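You operate a simulated robot arm through the tools that you are given. There is no shell and no other tool. Be economical: measure what you need, move in short steps, check, and stop when the job is done.

The job below is to be done with a simulated robot arm. You get a single attempt, and the scene is never put back.

Task
Fetch the paper wad and set it on top of the brown box on the top of the store bench.

It is judged by the outcome, as a careful person would: the job done as asked, and still so three seconds after it is handed in. It fails if anything else is knocked over, pushed out of place, dropped, spilled or broken.

Robot
A 7-joint arm with a two-finger parallel gripper, fixed in place. Base frame: the origin is at the foot of the arm, x ahead of it, y to its left, z up; the work surface is at about z = 0.9. Units: m, degrees, N and s.
With the tool pointing down near the work surface it reaches from about 0.24 to 0.68 m from the base axis. Its first joint turns from -66.0 to 66.0 degrees. Payload 2.4 kg.
The TCP is the grasp point between the finger pads, 0.03 m short of the fingertips. In the tool frame z runs along the fingers and y along their closing line. The gripper opens to 0.094 m. The fingers are 0.028 m wide and 0.01 m thick; the gripper's body (0.05 by 0.096 m) begins 0.055 m behind the TCP.
Orientation is told as [roll, pitch, yaw] about the base's x, y, z axes, in that order, counted from this pose: with the fingers straight down and closing along the base's y, the tool's x points along the base's -x, its y along +y and its z along -z.

Tools
- The arm moves only by the tool drive_tool. Its argument "targets" is a list of rows, each a list of 6 numbers: the shift along the tool's x, y, z in m, then the turn, a rotation vector about the tool's x, y, z in degrees. In form: [[dx, dy, dz, rx, ry, rz], ...]. A call has 1 to 10 rows; each row shifts and turns the commanded pose from where the row before left it, along the tool's axes as they then stand. "fingers" is the closure in counts, from 0 (fully open) to 255 (shut), set as the call begins (left out, the last holds). Rows are played at 5 a second. More than 0.05 m and 8.6 degrees between two rows, or a gripper value outside its range, and nothing of the call is played. A pose out of reach is approached as far as the arm can. The call stops where the force on the tool passes 40 N (or 10 N more than at its start, if that is more) or the arm is blocked; 0.2 s more then pass. Each finger travels about 0.153 m/s and halts on what it meets, pressing with about 35 N; the grip force reading is that of the motor and also rises with nothing between the fingers. The clock runs only during rows and for 0.2 s after the last one: add rows that do not move to give the fingers time. It gives the time, the measured TCP pose, the force on the tool (base axes), the opening and the grip force at its end, in the units of the frame above (readings bear some noise), and new pictures: "pictures" is both (left out), scene, wrist or none.
- Cameras (640 x 400 px; columns grow to the right, rows downward): "scene" is fixed at [0.0444, 0.4715, 1.4673]; the picture's right is [-0.73, -0.68, 0.00], its down [-0.24, 0.26, -0.93] and it looks along [0.64, -0.68, -0.36] (base axes); focal length 308 px, centre (320, 200). "wrist" rides on the gripper at [-0.037, 0, -0.058] in the tool frame; the picture's right is [0.00, -1.00, 0.00], its down [0.97, 0.00, -0.24] and it looks along [0.24, 0.00, 0.97] (tool axes); focal length 218 px, centre (320, 200).
- pixel_to_xyz(camera, pixels): there is no depth. For up to 12 entries [column, row, z] of the newest picture of that camera ("zoom" is the newest enlarged one), the place [x, y] in the base frame at which the ray of that pixel passes the height z, good to about 0.002 m. It takes no simulated time.
- enlarge(camera, box): a new picture of the part [left, top, right, bottom] of that camera's present view, enlarged. It takes no simulated time.
- close_job(): hands the job in; it is judged then, once.

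Work in short steps. Measure before you move; look again where a grasp or a placing could have gone wrong, and mend it. You have 60 turns and 120 pictures in all, those below and enlarged ones among them. Open the gripper and draw the arm clear of the work before you hand the job in, unless the task says otherwise; then end with one line.

The tools are called after "Emit:" as a command line: name --pt "numbers of a row" for each row, then --argument value for the rest, lists and objects as JSON in quotes. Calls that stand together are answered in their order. drive_tool: Moves the arm, as the interface text tells. Its arguments: {"type":"object","properties":{"targets":{"type":"array","items":{"type":"array","items":{"type":"number"}}},"fingers":{"type":"number"},"pictures":{"type":"string","enum":["both","scene","wrist","none"]}},"required":["targets"]} The other tools are called the same way: pixel_to_xyz (camera, pixels) gives the place at which the rays of pixels pass given heights; enlarge (camera, box) takes an enlarged picture of a part of a camera's view; close_job () hands the job in.

At the start:

```text
time: 0.0
ee_pos: [0.3309, -0.1179, 1.1613]
ee_rot: [0.0, 0.0, 0.0]
wrist_force: [0.2, 1.0, -0.8]
grip_width: 0.0942
gripper_force: 0.1
```

scene: 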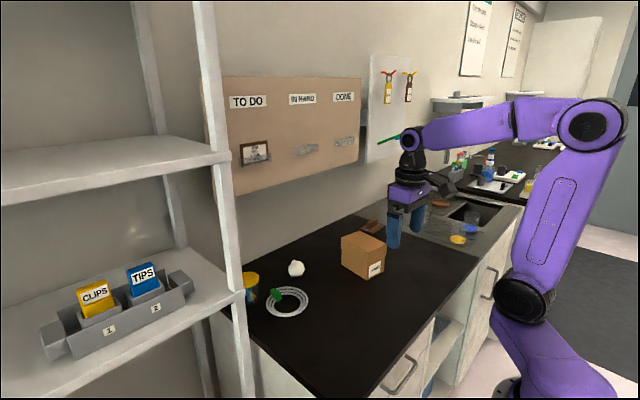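
wrist: 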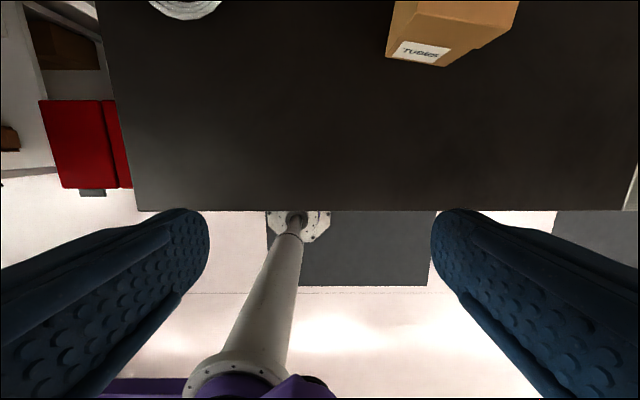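

The paper wad seems to be the white lump near scene (296,268) and the brown box is near (363,255). I'll enlarge that area to measure both.

Emit:
enlarge --camera "scene" --box '[230, 200, 430, 325]'

Emit:
pixel_to_xyz --camera "scene" --pixels '[[296, 275, 0.9], [296, 268, 0.92], [288, 268, 0.92], [304, 268, 0.92], [369, 280, 0.9], [342, 262, 0.9], [385, 268, 0.9], [277, 296, 0.9]]'

```text
3.20 times, centred on (330, 262) of scene
```

zoom: 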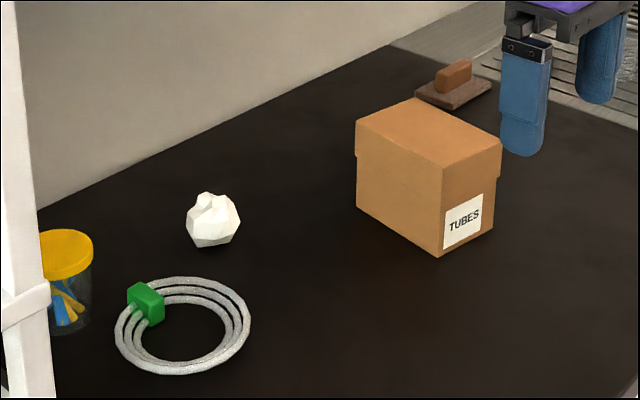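

```text
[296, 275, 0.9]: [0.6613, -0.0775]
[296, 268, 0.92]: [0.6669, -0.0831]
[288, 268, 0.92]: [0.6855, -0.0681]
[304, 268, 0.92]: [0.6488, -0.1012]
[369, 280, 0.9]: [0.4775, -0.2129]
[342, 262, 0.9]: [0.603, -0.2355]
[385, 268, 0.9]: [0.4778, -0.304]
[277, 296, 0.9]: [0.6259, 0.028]
```

The wad sits at about (0.667, -0.083), near the reach limit. I'll measure the box corners in the zoom, and approach above the wad for a wrist view.

Emit:
pixel_to_xyz --camera "zoom" --pixels '[[438, 256, 0.9], [357, 207, 0.9], [493, 230, 0.9], [443, 168, 0.99], [355, 122, 0.99], [418, 100, 0.99], [502, 143, 0.99], [443, 168, 1.0], [212, 248, 0.9], [186, 220, 0.925], [240, 220, 0.925], [208, 193, 0.95]]'

Emit:
drive_tool --pt "-0.045 0.005 0 0 0 0" --pt "-0.045 0.005 0 0 0 0" --pt "-0.045 0.005 0 0 0 0" --pt "-0.045 0.005 0 0 0 0" --pt "-0.045 0.005 0 0 0 0" --pt "0 0 0 0 0 0"

```text
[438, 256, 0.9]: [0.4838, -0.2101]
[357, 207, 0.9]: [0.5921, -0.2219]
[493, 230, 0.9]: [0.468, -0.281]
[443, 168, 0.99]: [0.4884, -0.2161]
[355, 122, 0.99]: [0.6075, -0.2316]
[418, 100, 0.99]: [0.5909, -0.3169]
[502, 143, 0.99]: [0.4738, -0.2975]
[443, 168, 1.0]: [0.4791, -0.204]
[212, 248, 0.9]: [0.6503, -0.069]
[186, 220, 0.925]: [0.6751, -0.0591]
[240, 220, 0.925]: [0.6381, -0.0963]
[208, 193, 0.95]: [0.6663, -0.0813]
```

```text
time: 1.4
ee_pos: [0.558, -0.0944, 1.1595]
ee_rot: [0.0, 0.0, -0.1]
wrist_force: [0.5, 0.0, 0.4]
grip_width: 0.0942
gripper_force: 0.1
```

scene: 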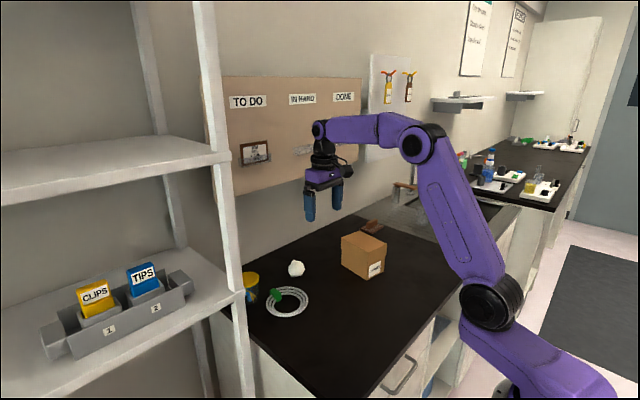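
wrist: 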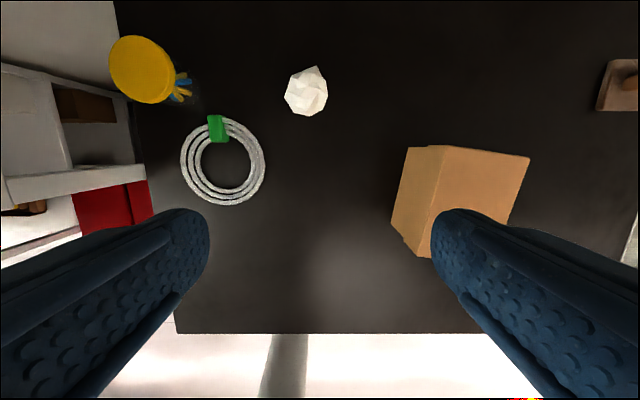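

The wrist picture shows the wad at (306,92) and the box top corners near (445,146), (530,157). I'll measure the wad from here.

Emit:
pixel_to_xyz --camera "wrist" --pixels '[[306, 92, 0.925], [284, 95, 0.925], [328, 92, 0.925], [306, 116, 0.925], [315, 66, 0.94], [445, 146, 0.99], [530, 157, 0.99], [434, 215, 0.99]]'

Emit:
enlarge --camera "wrist" --box '[260, 50, 356, 110]'

```text
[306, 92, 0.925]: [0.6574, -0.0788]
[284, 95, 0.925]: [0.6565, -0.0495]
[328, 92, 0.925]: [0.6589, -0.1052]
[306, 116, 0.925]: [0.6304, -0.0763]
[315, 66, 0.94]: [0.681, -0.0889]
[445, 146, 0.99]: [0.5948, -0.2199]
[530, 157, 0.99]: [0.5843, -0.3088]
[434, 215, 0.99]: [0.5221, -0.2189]
```

```text
6.67 times, centred on (308, 80) of wrist
```

zoom: 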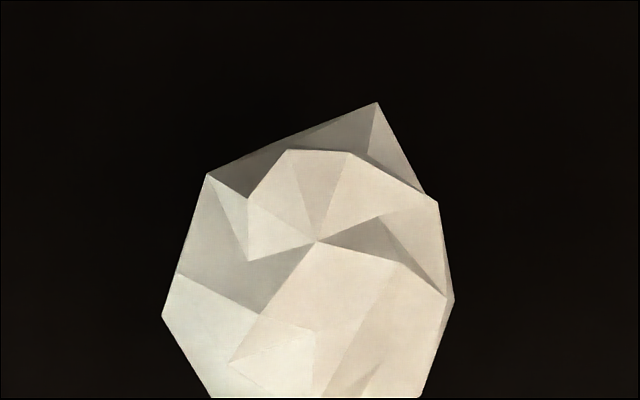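

The wad centre is about (0.657, -0.078) and about 0.055 wide, with clear space on both sides in y. I'll move over it and come down to z ≈ 1.02.

Emit:
drive_tool --pt "-0.034 0.006 0 0 0 0" --pt "-0.033 0.005 0.0 0 0 0" --pt "-0.032 0.006 0 0 0 0" --pt "0 0 0.045 0 0 0" --pt "0 0 0.045 0 0 0" --pt "0 0 0.045 0 0 0" --pt "0 0 0 0 0 0" --fingers 0

```text
time: 3.0
ee_pos: [0.6378, -0.0776, 1.0232]
ee_rot: [0.0, -0.1, 0.0]
wrist_force: [0.6, 0.0, -0.6]
grip_width: 0.0939
gripper_force: 0.0
out of reach, approached as far as the arm can: row 3
```

scene: 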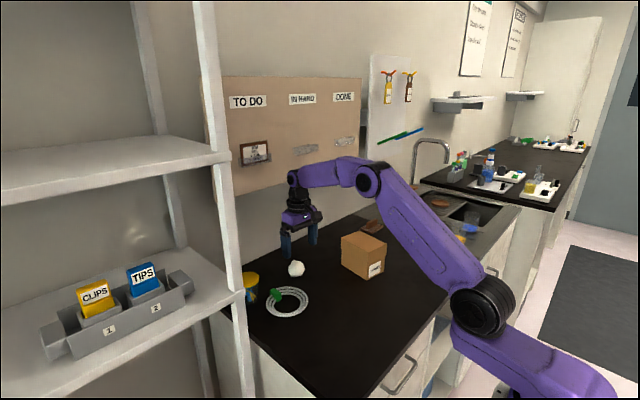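
wrist: 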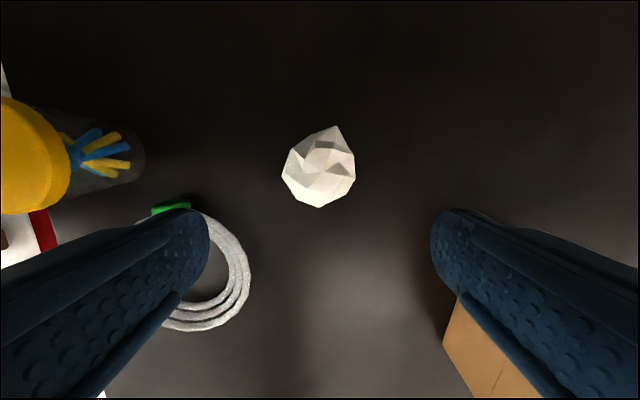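

The first move fell about 0.02 short in x, at 0.638. I'll re-measure the wad and the coil's near edge (250,270), because the left finger will come down close to it.

Emit:
pixel_to_xyz --camera "wrist" --pixels '[[282, 172, 0.925], [355, 172, 0.925], [318, 207, 0.915], [318, 130, 0.925], [251, 275, 0.905], [240, 235, 0.905], [215, 215, 0.905], [190, 330, 0.905], [165, 205, 0.92]]'

```text
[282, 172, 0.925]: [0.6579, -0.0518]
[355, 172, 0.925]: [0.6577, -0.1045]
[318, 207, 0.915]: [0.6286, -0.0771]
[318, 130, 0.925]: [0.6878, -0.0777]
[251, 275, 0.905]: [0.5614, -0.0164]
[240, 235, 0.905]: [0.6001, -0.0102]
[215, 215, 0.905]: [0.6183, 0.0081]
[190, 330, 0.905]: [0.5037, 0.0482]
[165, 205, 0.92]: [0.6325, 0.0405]
```

The wad is centred at (0.658, -0.078), and the left finger at x ≈ 0.65 clears the coil. I'll lower to z ≈ 0.955 and correct x.

Emit:
drive_tool --pt "0 0 0.035 0 0 0" --pt "-0.01 0 0.02 0 0 0" --pt "-0.009 0 0.013 0 0 0" --pt "0 0 0 0 0 0"

```text
time: 4.0
ee_pos: [0.6568, -0.0758, 0.9567]
ee_rot: [0.0, 0.0, 0.0]
wrist_force: [0.8, 0.0, 0.2]
grip_width: 0.0941
gripper_force: 0.0
```

scene: 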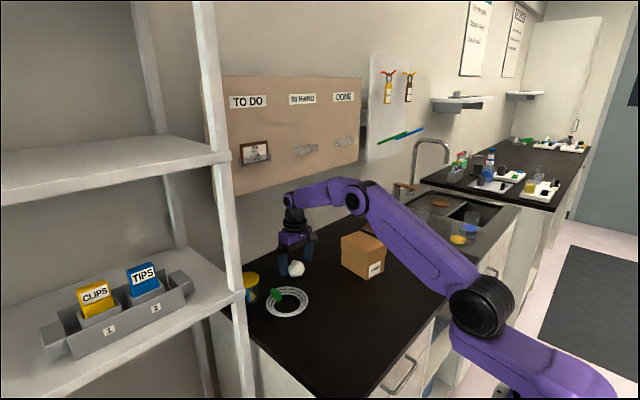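
wrist: 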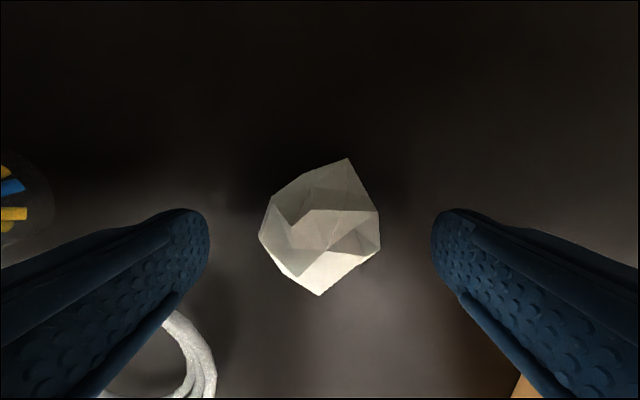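

The wad sits centred between the fingers. I'll go down 0.02 and close part way, to about 0.046, so the paper is held without being squeezed hard.

Emit:
drive_tool --pt "0 -0.002 0.01 0 0 0" --pt "0 0 0.01 0 0 0" --pt "0 0 0 0 0 0" --pictures "none"

Emit:
drive_tool --pt "0 0 0 0 0 0" --pt "0 0 0 0 0 0" --pt "0 0 0 0 0 0" --pt "0 0 0 0 0 0" --fingers 130

```text
time: 4.8
ee_pos: [0.6577, -0.0814, 0.9354]
ee_rot: [0.1, 0.0, 0.0]
wrist_force: [-0.3, 0.3, 0.2]
grip_width: 0.0941
gripper_force: 0.1
```

```text
time: 5.8
ee_pos: [0.6577, -0.0805, 0.9361]
ee_rot: [0.1, -0.1, 0.0]
wrist_force: [1.0, -0.6, 0.0]
grip_width: 0.0495
gripper_force: 35.1
```

scene: 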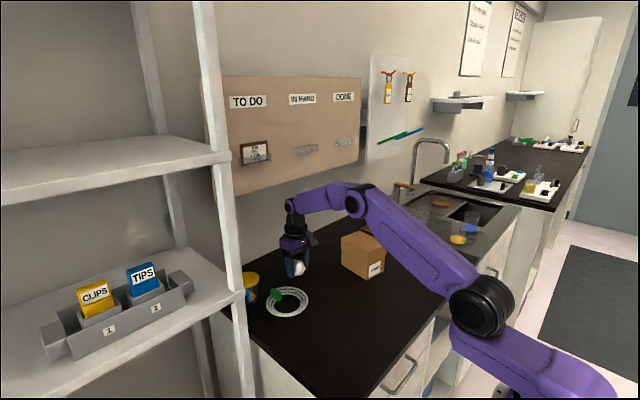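
wrist: 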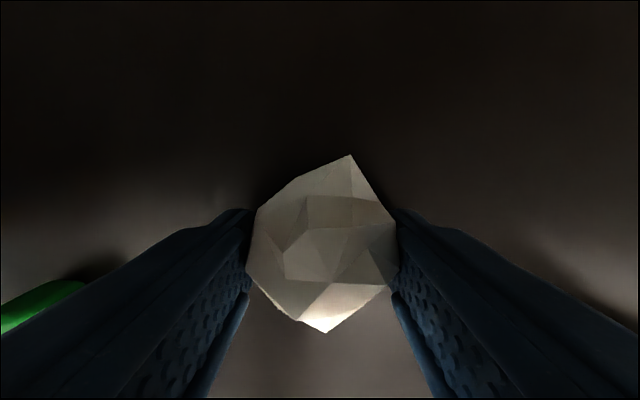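

The grip is holding at 0.0495 with 35 N. I'll lift, drawing back in x, to z ≈ 1.09.

Emit:
drive_tool --pt "0 0 -0.03 0 0 0" --pt "0.01 0 -0.04 0 0 0" --pt "0.03 0 -0.04 0 0 0" --pt "0.03 0 -0.04 0 0 0" --pt "0 0 0 0 0 0"

```text
time: 7.0
ee_pos: [0.5876, -0.0782, 1.0873]
ee_rot: [0.0, 0.0, 0.1]
wrist_force: [-0.2, 1.0, -0.3]
grip_width: 0.0491
gripper_force: 35.6
```

scene: 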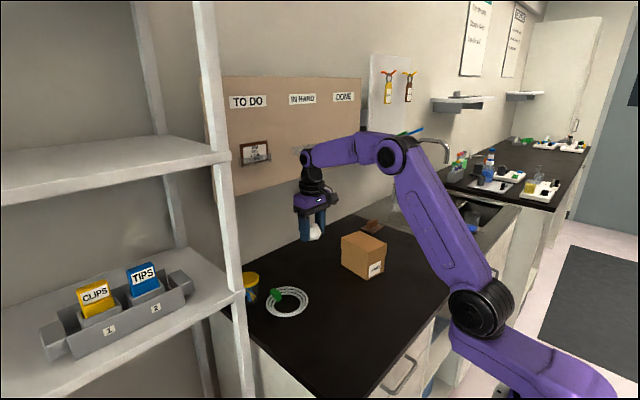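
wrist: 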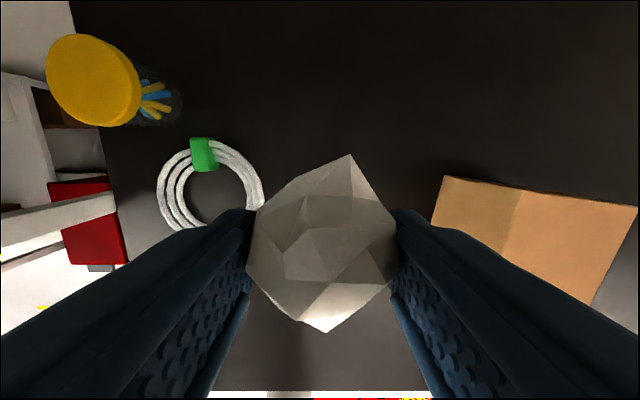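

The wad is held well. Comparing the two views puts the box top at z ≈ 1.0 and its centre at about (0.531, -0.254), so I'll move above it with clearance.

Emit:
drive_tool --pt "0 0 -0.02 0 0 0" --pt "0.014 -0.035 0 0 0 0" --pt "0.014 -0.035 0 0 0 0" --pt "0.014 -0.035 0 0 0 0" --pt "0.014 -0.035 0 0 0 0" --pt "0 -0.035 0 0 0 0" --pt "0 0 0 0 0 0"

Emit:
enlarge --camera "scene" --box '[290, 170, 434, 290]'

```text
time: 8.6
ee_pos: [0.5325, -0.2539, 1.1068]
ee_rot: [0.0, 0.0, -0.1]
wrist_force: [0.4, 1.0, -0.6]
grip_width: 0.0493
gripper_force: 35.1
```

scene: 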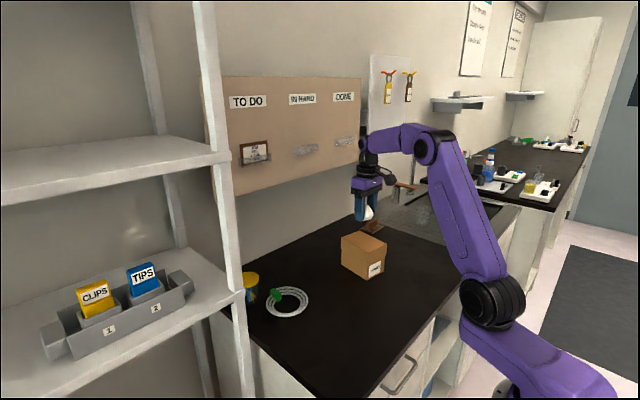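
wrist: 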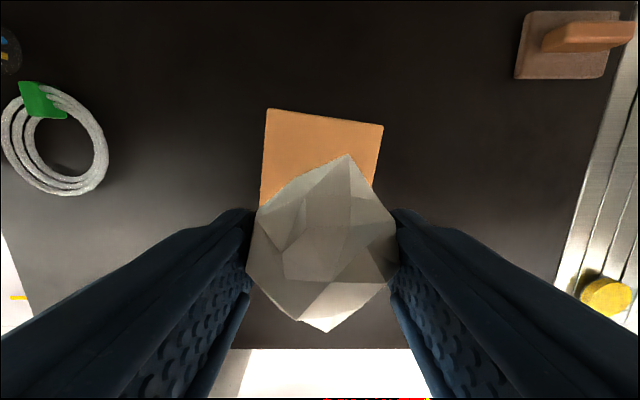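

```text
3.33 times, centred on (362, 230) of scene
```

zoom: 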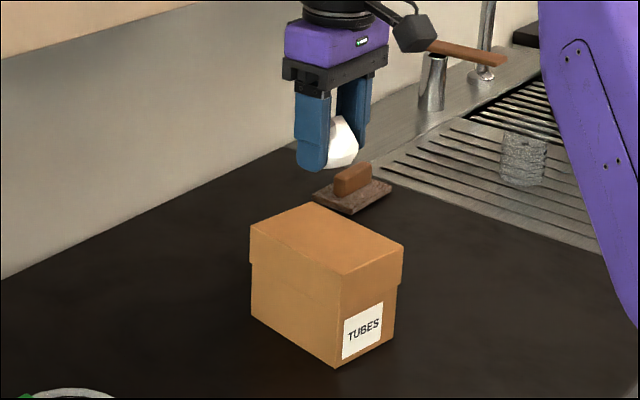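

Now I'll check the box position from this viewpoint, using the lid's far corners at (267,108) and (383,124) and the scene zoom corners.

Emit:
pixel_to_xyz --camera "wrist" --pixels '[[267, 108, 0.99], [383, 124, 0.99], [267, 108, 1.0], [383, 124, 1.0], [267, 108, 1.01], [383, 124, 1.01]]'

Emit:
pixel_to_xyz --camera "zoom" --pixels '[[250, 226, 0.99], [313, 203, 0.99], [404, 244, 0.99], [343, 275, 0.99], [250, 226, 1.0], [313, 203, 1.0], [404, 244, 1.0], [343, 275, 1.0], [250, 226, 1.01], [313, 203, 1.01]]'

```text
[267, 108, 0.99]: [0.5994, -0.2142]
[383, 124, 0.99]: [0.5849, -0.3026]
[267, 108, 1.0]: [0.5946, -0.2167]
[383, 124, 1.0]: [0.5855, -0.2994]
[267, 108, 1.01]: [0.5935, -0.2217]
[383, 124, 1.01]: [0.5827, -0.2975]
```

```text
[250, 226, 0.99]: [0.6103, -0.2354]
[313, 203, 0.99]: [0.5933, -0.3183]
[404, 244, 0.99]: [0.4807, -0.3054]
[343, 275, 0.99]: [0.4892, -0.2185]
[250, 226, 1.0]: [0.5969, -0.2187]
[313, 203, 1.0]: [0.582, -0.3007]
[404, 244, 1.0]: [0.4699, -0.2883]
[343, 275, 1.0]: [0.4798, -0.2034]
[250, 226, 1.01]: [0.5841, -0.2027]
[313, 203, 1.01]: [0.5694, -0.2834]
```

Both views agree that the box top is at z = 1.000 with its centre at (0.532, -0.253), right below the tool. I'll lower to about 1.04.

Emit:
drive_tool --pt "0 0 0.03 0 0 0" --pt "0 0 0.025 0 0 0" --pt "0 0 0.01 0 0 0" --pt "0 0 0 0 0 0"

Emit:
enlarge --camera "scene" --box '[320, 200, 416, 280]'

```text
time: 9.6
ee_pos: [0.5318, -0.2552, 1.0416]
ee_rot: [-0.1, 0.0, 0.1]
wrist_force: [0.2, 0.1, -0.2]
grip_width: 0.0491
gripper_force: 35.3
```

scene: 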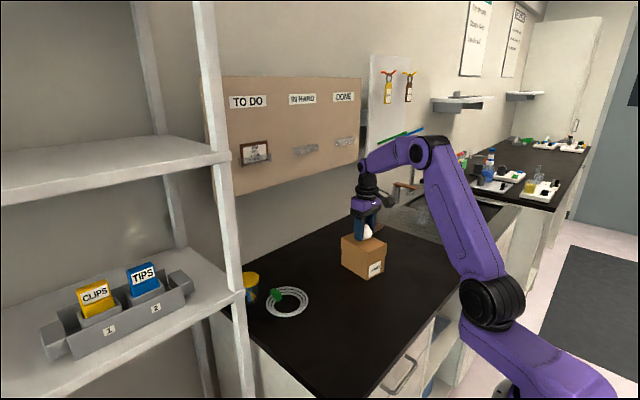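
wrist: 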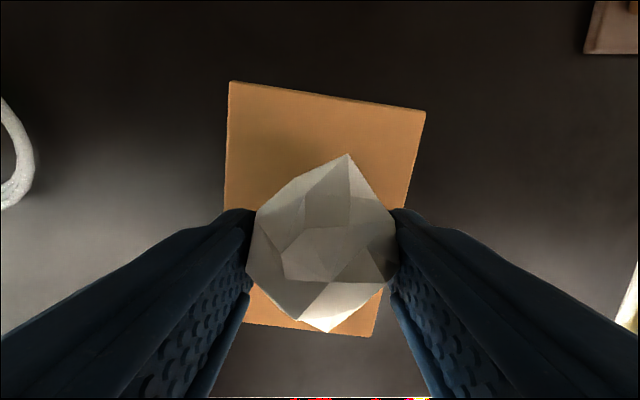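

```text
5.00 times, centred on (368, 240) of scene
```

zoom: 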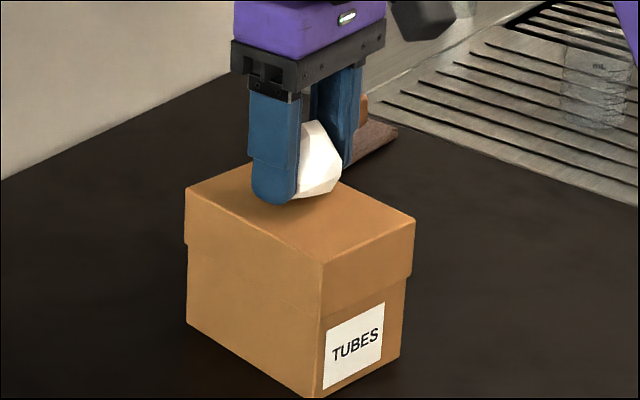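

The wad is just above the box, centred. I'll lower it in small steps and watch the force.

Emit:
drive_tool --pt "0 0 0.0025 0 0 0" --pt "0 0 0.002 0 0 0" --pt "0 0 0 0 0 0" --pictures "none"

```text
time: 10.4
ee_pos: [0.531, -0.2541, 1.0358]
ee_rot: [0.0, 0.0, -0.1]
wrist_force: [0.0, -0.2, 0.1]
grip_width: 0.049
gripper_force: 34.5
```

There is no contact force yet at 1.036, so I'll go 2 mm lower.

Emit:
drive_tool --pt "0 0 0.001 0 0 0" --pt "0 0 0.001 0 0 0" --pt "0 0 0 0 0 0" --pictures "none"

Emit:
enlarge --camera "scene" --box '[344, 215, 392, 255]'

```text
time: 11.2
ee_pos: [0.5318, -0.255, 1.035]
ee_rot: [-0.1, -0.1, 0.0]
wrist_force: [-1.1, 0.5, 5.6]
grip_width: 0.0489
gripper_force: 35.0
```

```text
10.00 times, centred on (368, 235) of scene
```

zoom: 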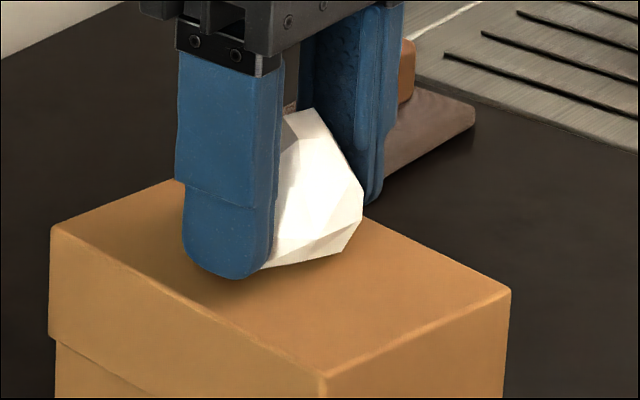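

The upward force of 5.6 N shows the wad is resting on the box. I'll release it gradually.

Emit:
drive_tool --pt "0 0 0 0 0 0" --pt "0 0 0 0 0 0" --fingers 118 --pictures "none"

Emit:
drive_tool --pt "0 0 0 0 0 0" --pt "0 0 0 0 0 0" --fingers 105

```text
time: 11.8
ee_pos: [0.529, -0.2543, 1.0354]
ee_rot: [0.0, 0.0, 0.0]
wrist_force: [-0.4, -0.2, -0.7]
grip_width: 0.0512
gripper_force: 34.3
```

```text
time: 12.4
ee_pos: [0.5321, -0.2536, 1.0343]
ee_rot: [0.0, 0.1, 0.0]
wrist_force: [-0.1, 0.3, -0.3]
grip_width: 0.0554
gripper_force: 0.0
```

scene: 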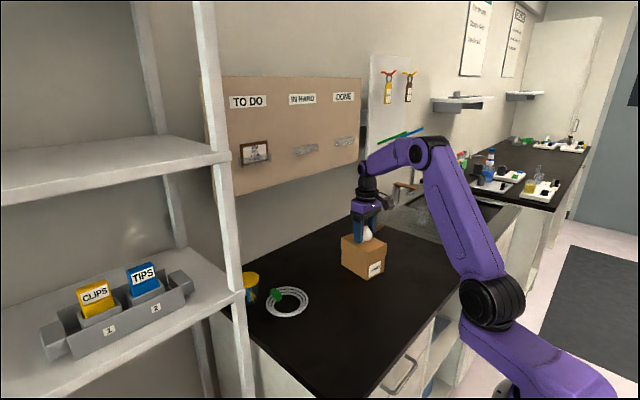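
wrist: 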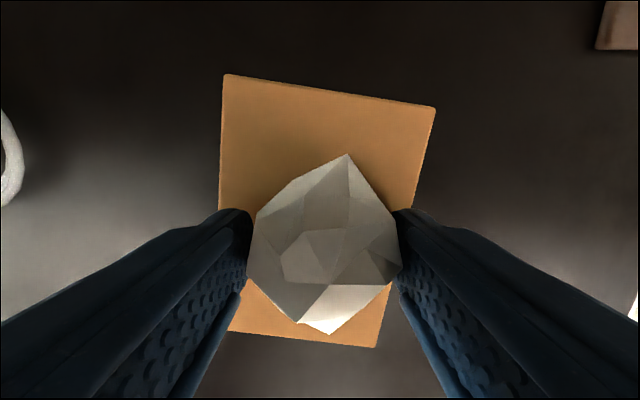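

The grip force is zero and the wad has stayed put. I'll open further, then rise straight up.

Emit:
drive_tool --pt "0 0 0 0 0 0" --pt "0 0 0 0 0 0" --fingers 60 --pictures "wrist"

Emit:
drive_tool --pt "0 0 0 0 0 0" --pt "0 0 -0.015 0 0 0" --pt "0 0 -0.025 0 0 0" --pt "0 0 -0.04 0 0 0" --pt "0 0 -0.04 0 0 0" --pt "0.04 0 0 0 0 0" --pt "0.04 0 0 0 0 0" --pt "0 0 0 0 0 0" --fingers 0

Emit:
enlarge --camera "scene" --box '[230, 200, 430, 325]'

```text
time: 13.0
ee_pos: [0.5303, -0.2542, 1.0347]
ee_rot: [0.0, 0.0, 0.0]
wrist_force: [0.4, 0.4, -0.5]
grip_width: 0.0717
gripper_force: 0.1
```

wrist: 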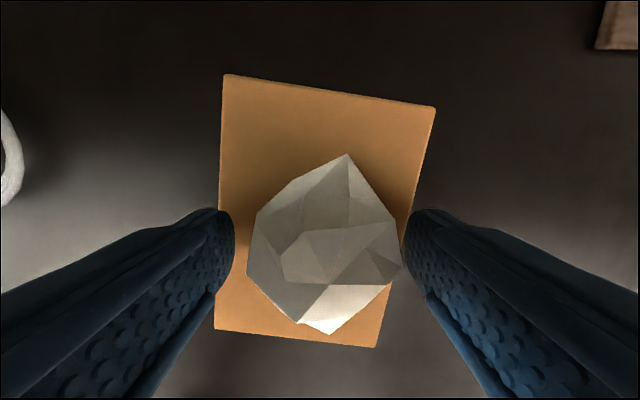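

```text
time: 14.8
ee_pos: [0.4521, -0.2534, 1.156]
ee_rot: [-0.1, -0.1, 0.1]
wrist_force: [0.2, -0.3, 0.7]
grip_width: 0.094
gripper_force: 0.0
```

scene: 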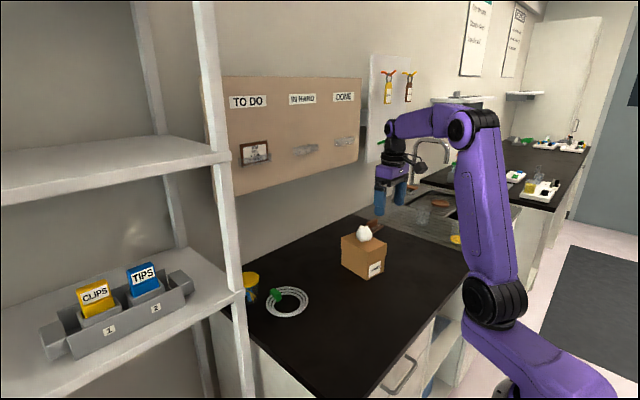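
wrist: 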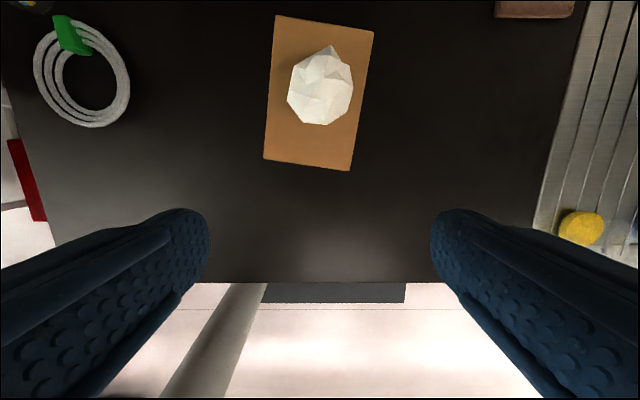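

```text
3.20 times, centred on (330, 262) of scene
```

zoom: 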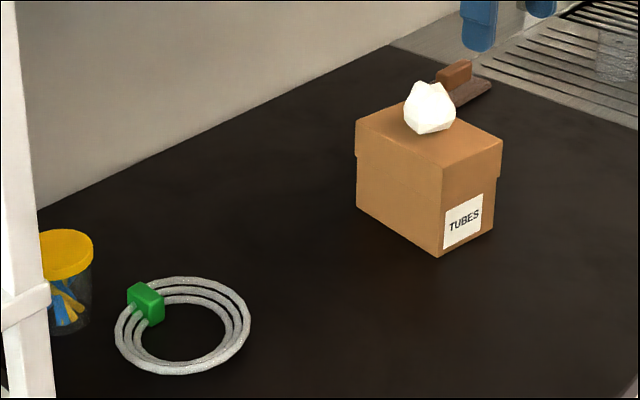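

The wad rests steadily at the centre of the box top, nothing else has moved, and the arm is clear with the gripper open. I'll hand the job in.

Emit:
close_job

```text
The job is handed in.
```

The paper wad is resting in the middle of the top of the brown box; nothing else was moved, and the arm is drawn clear with the gripper open.
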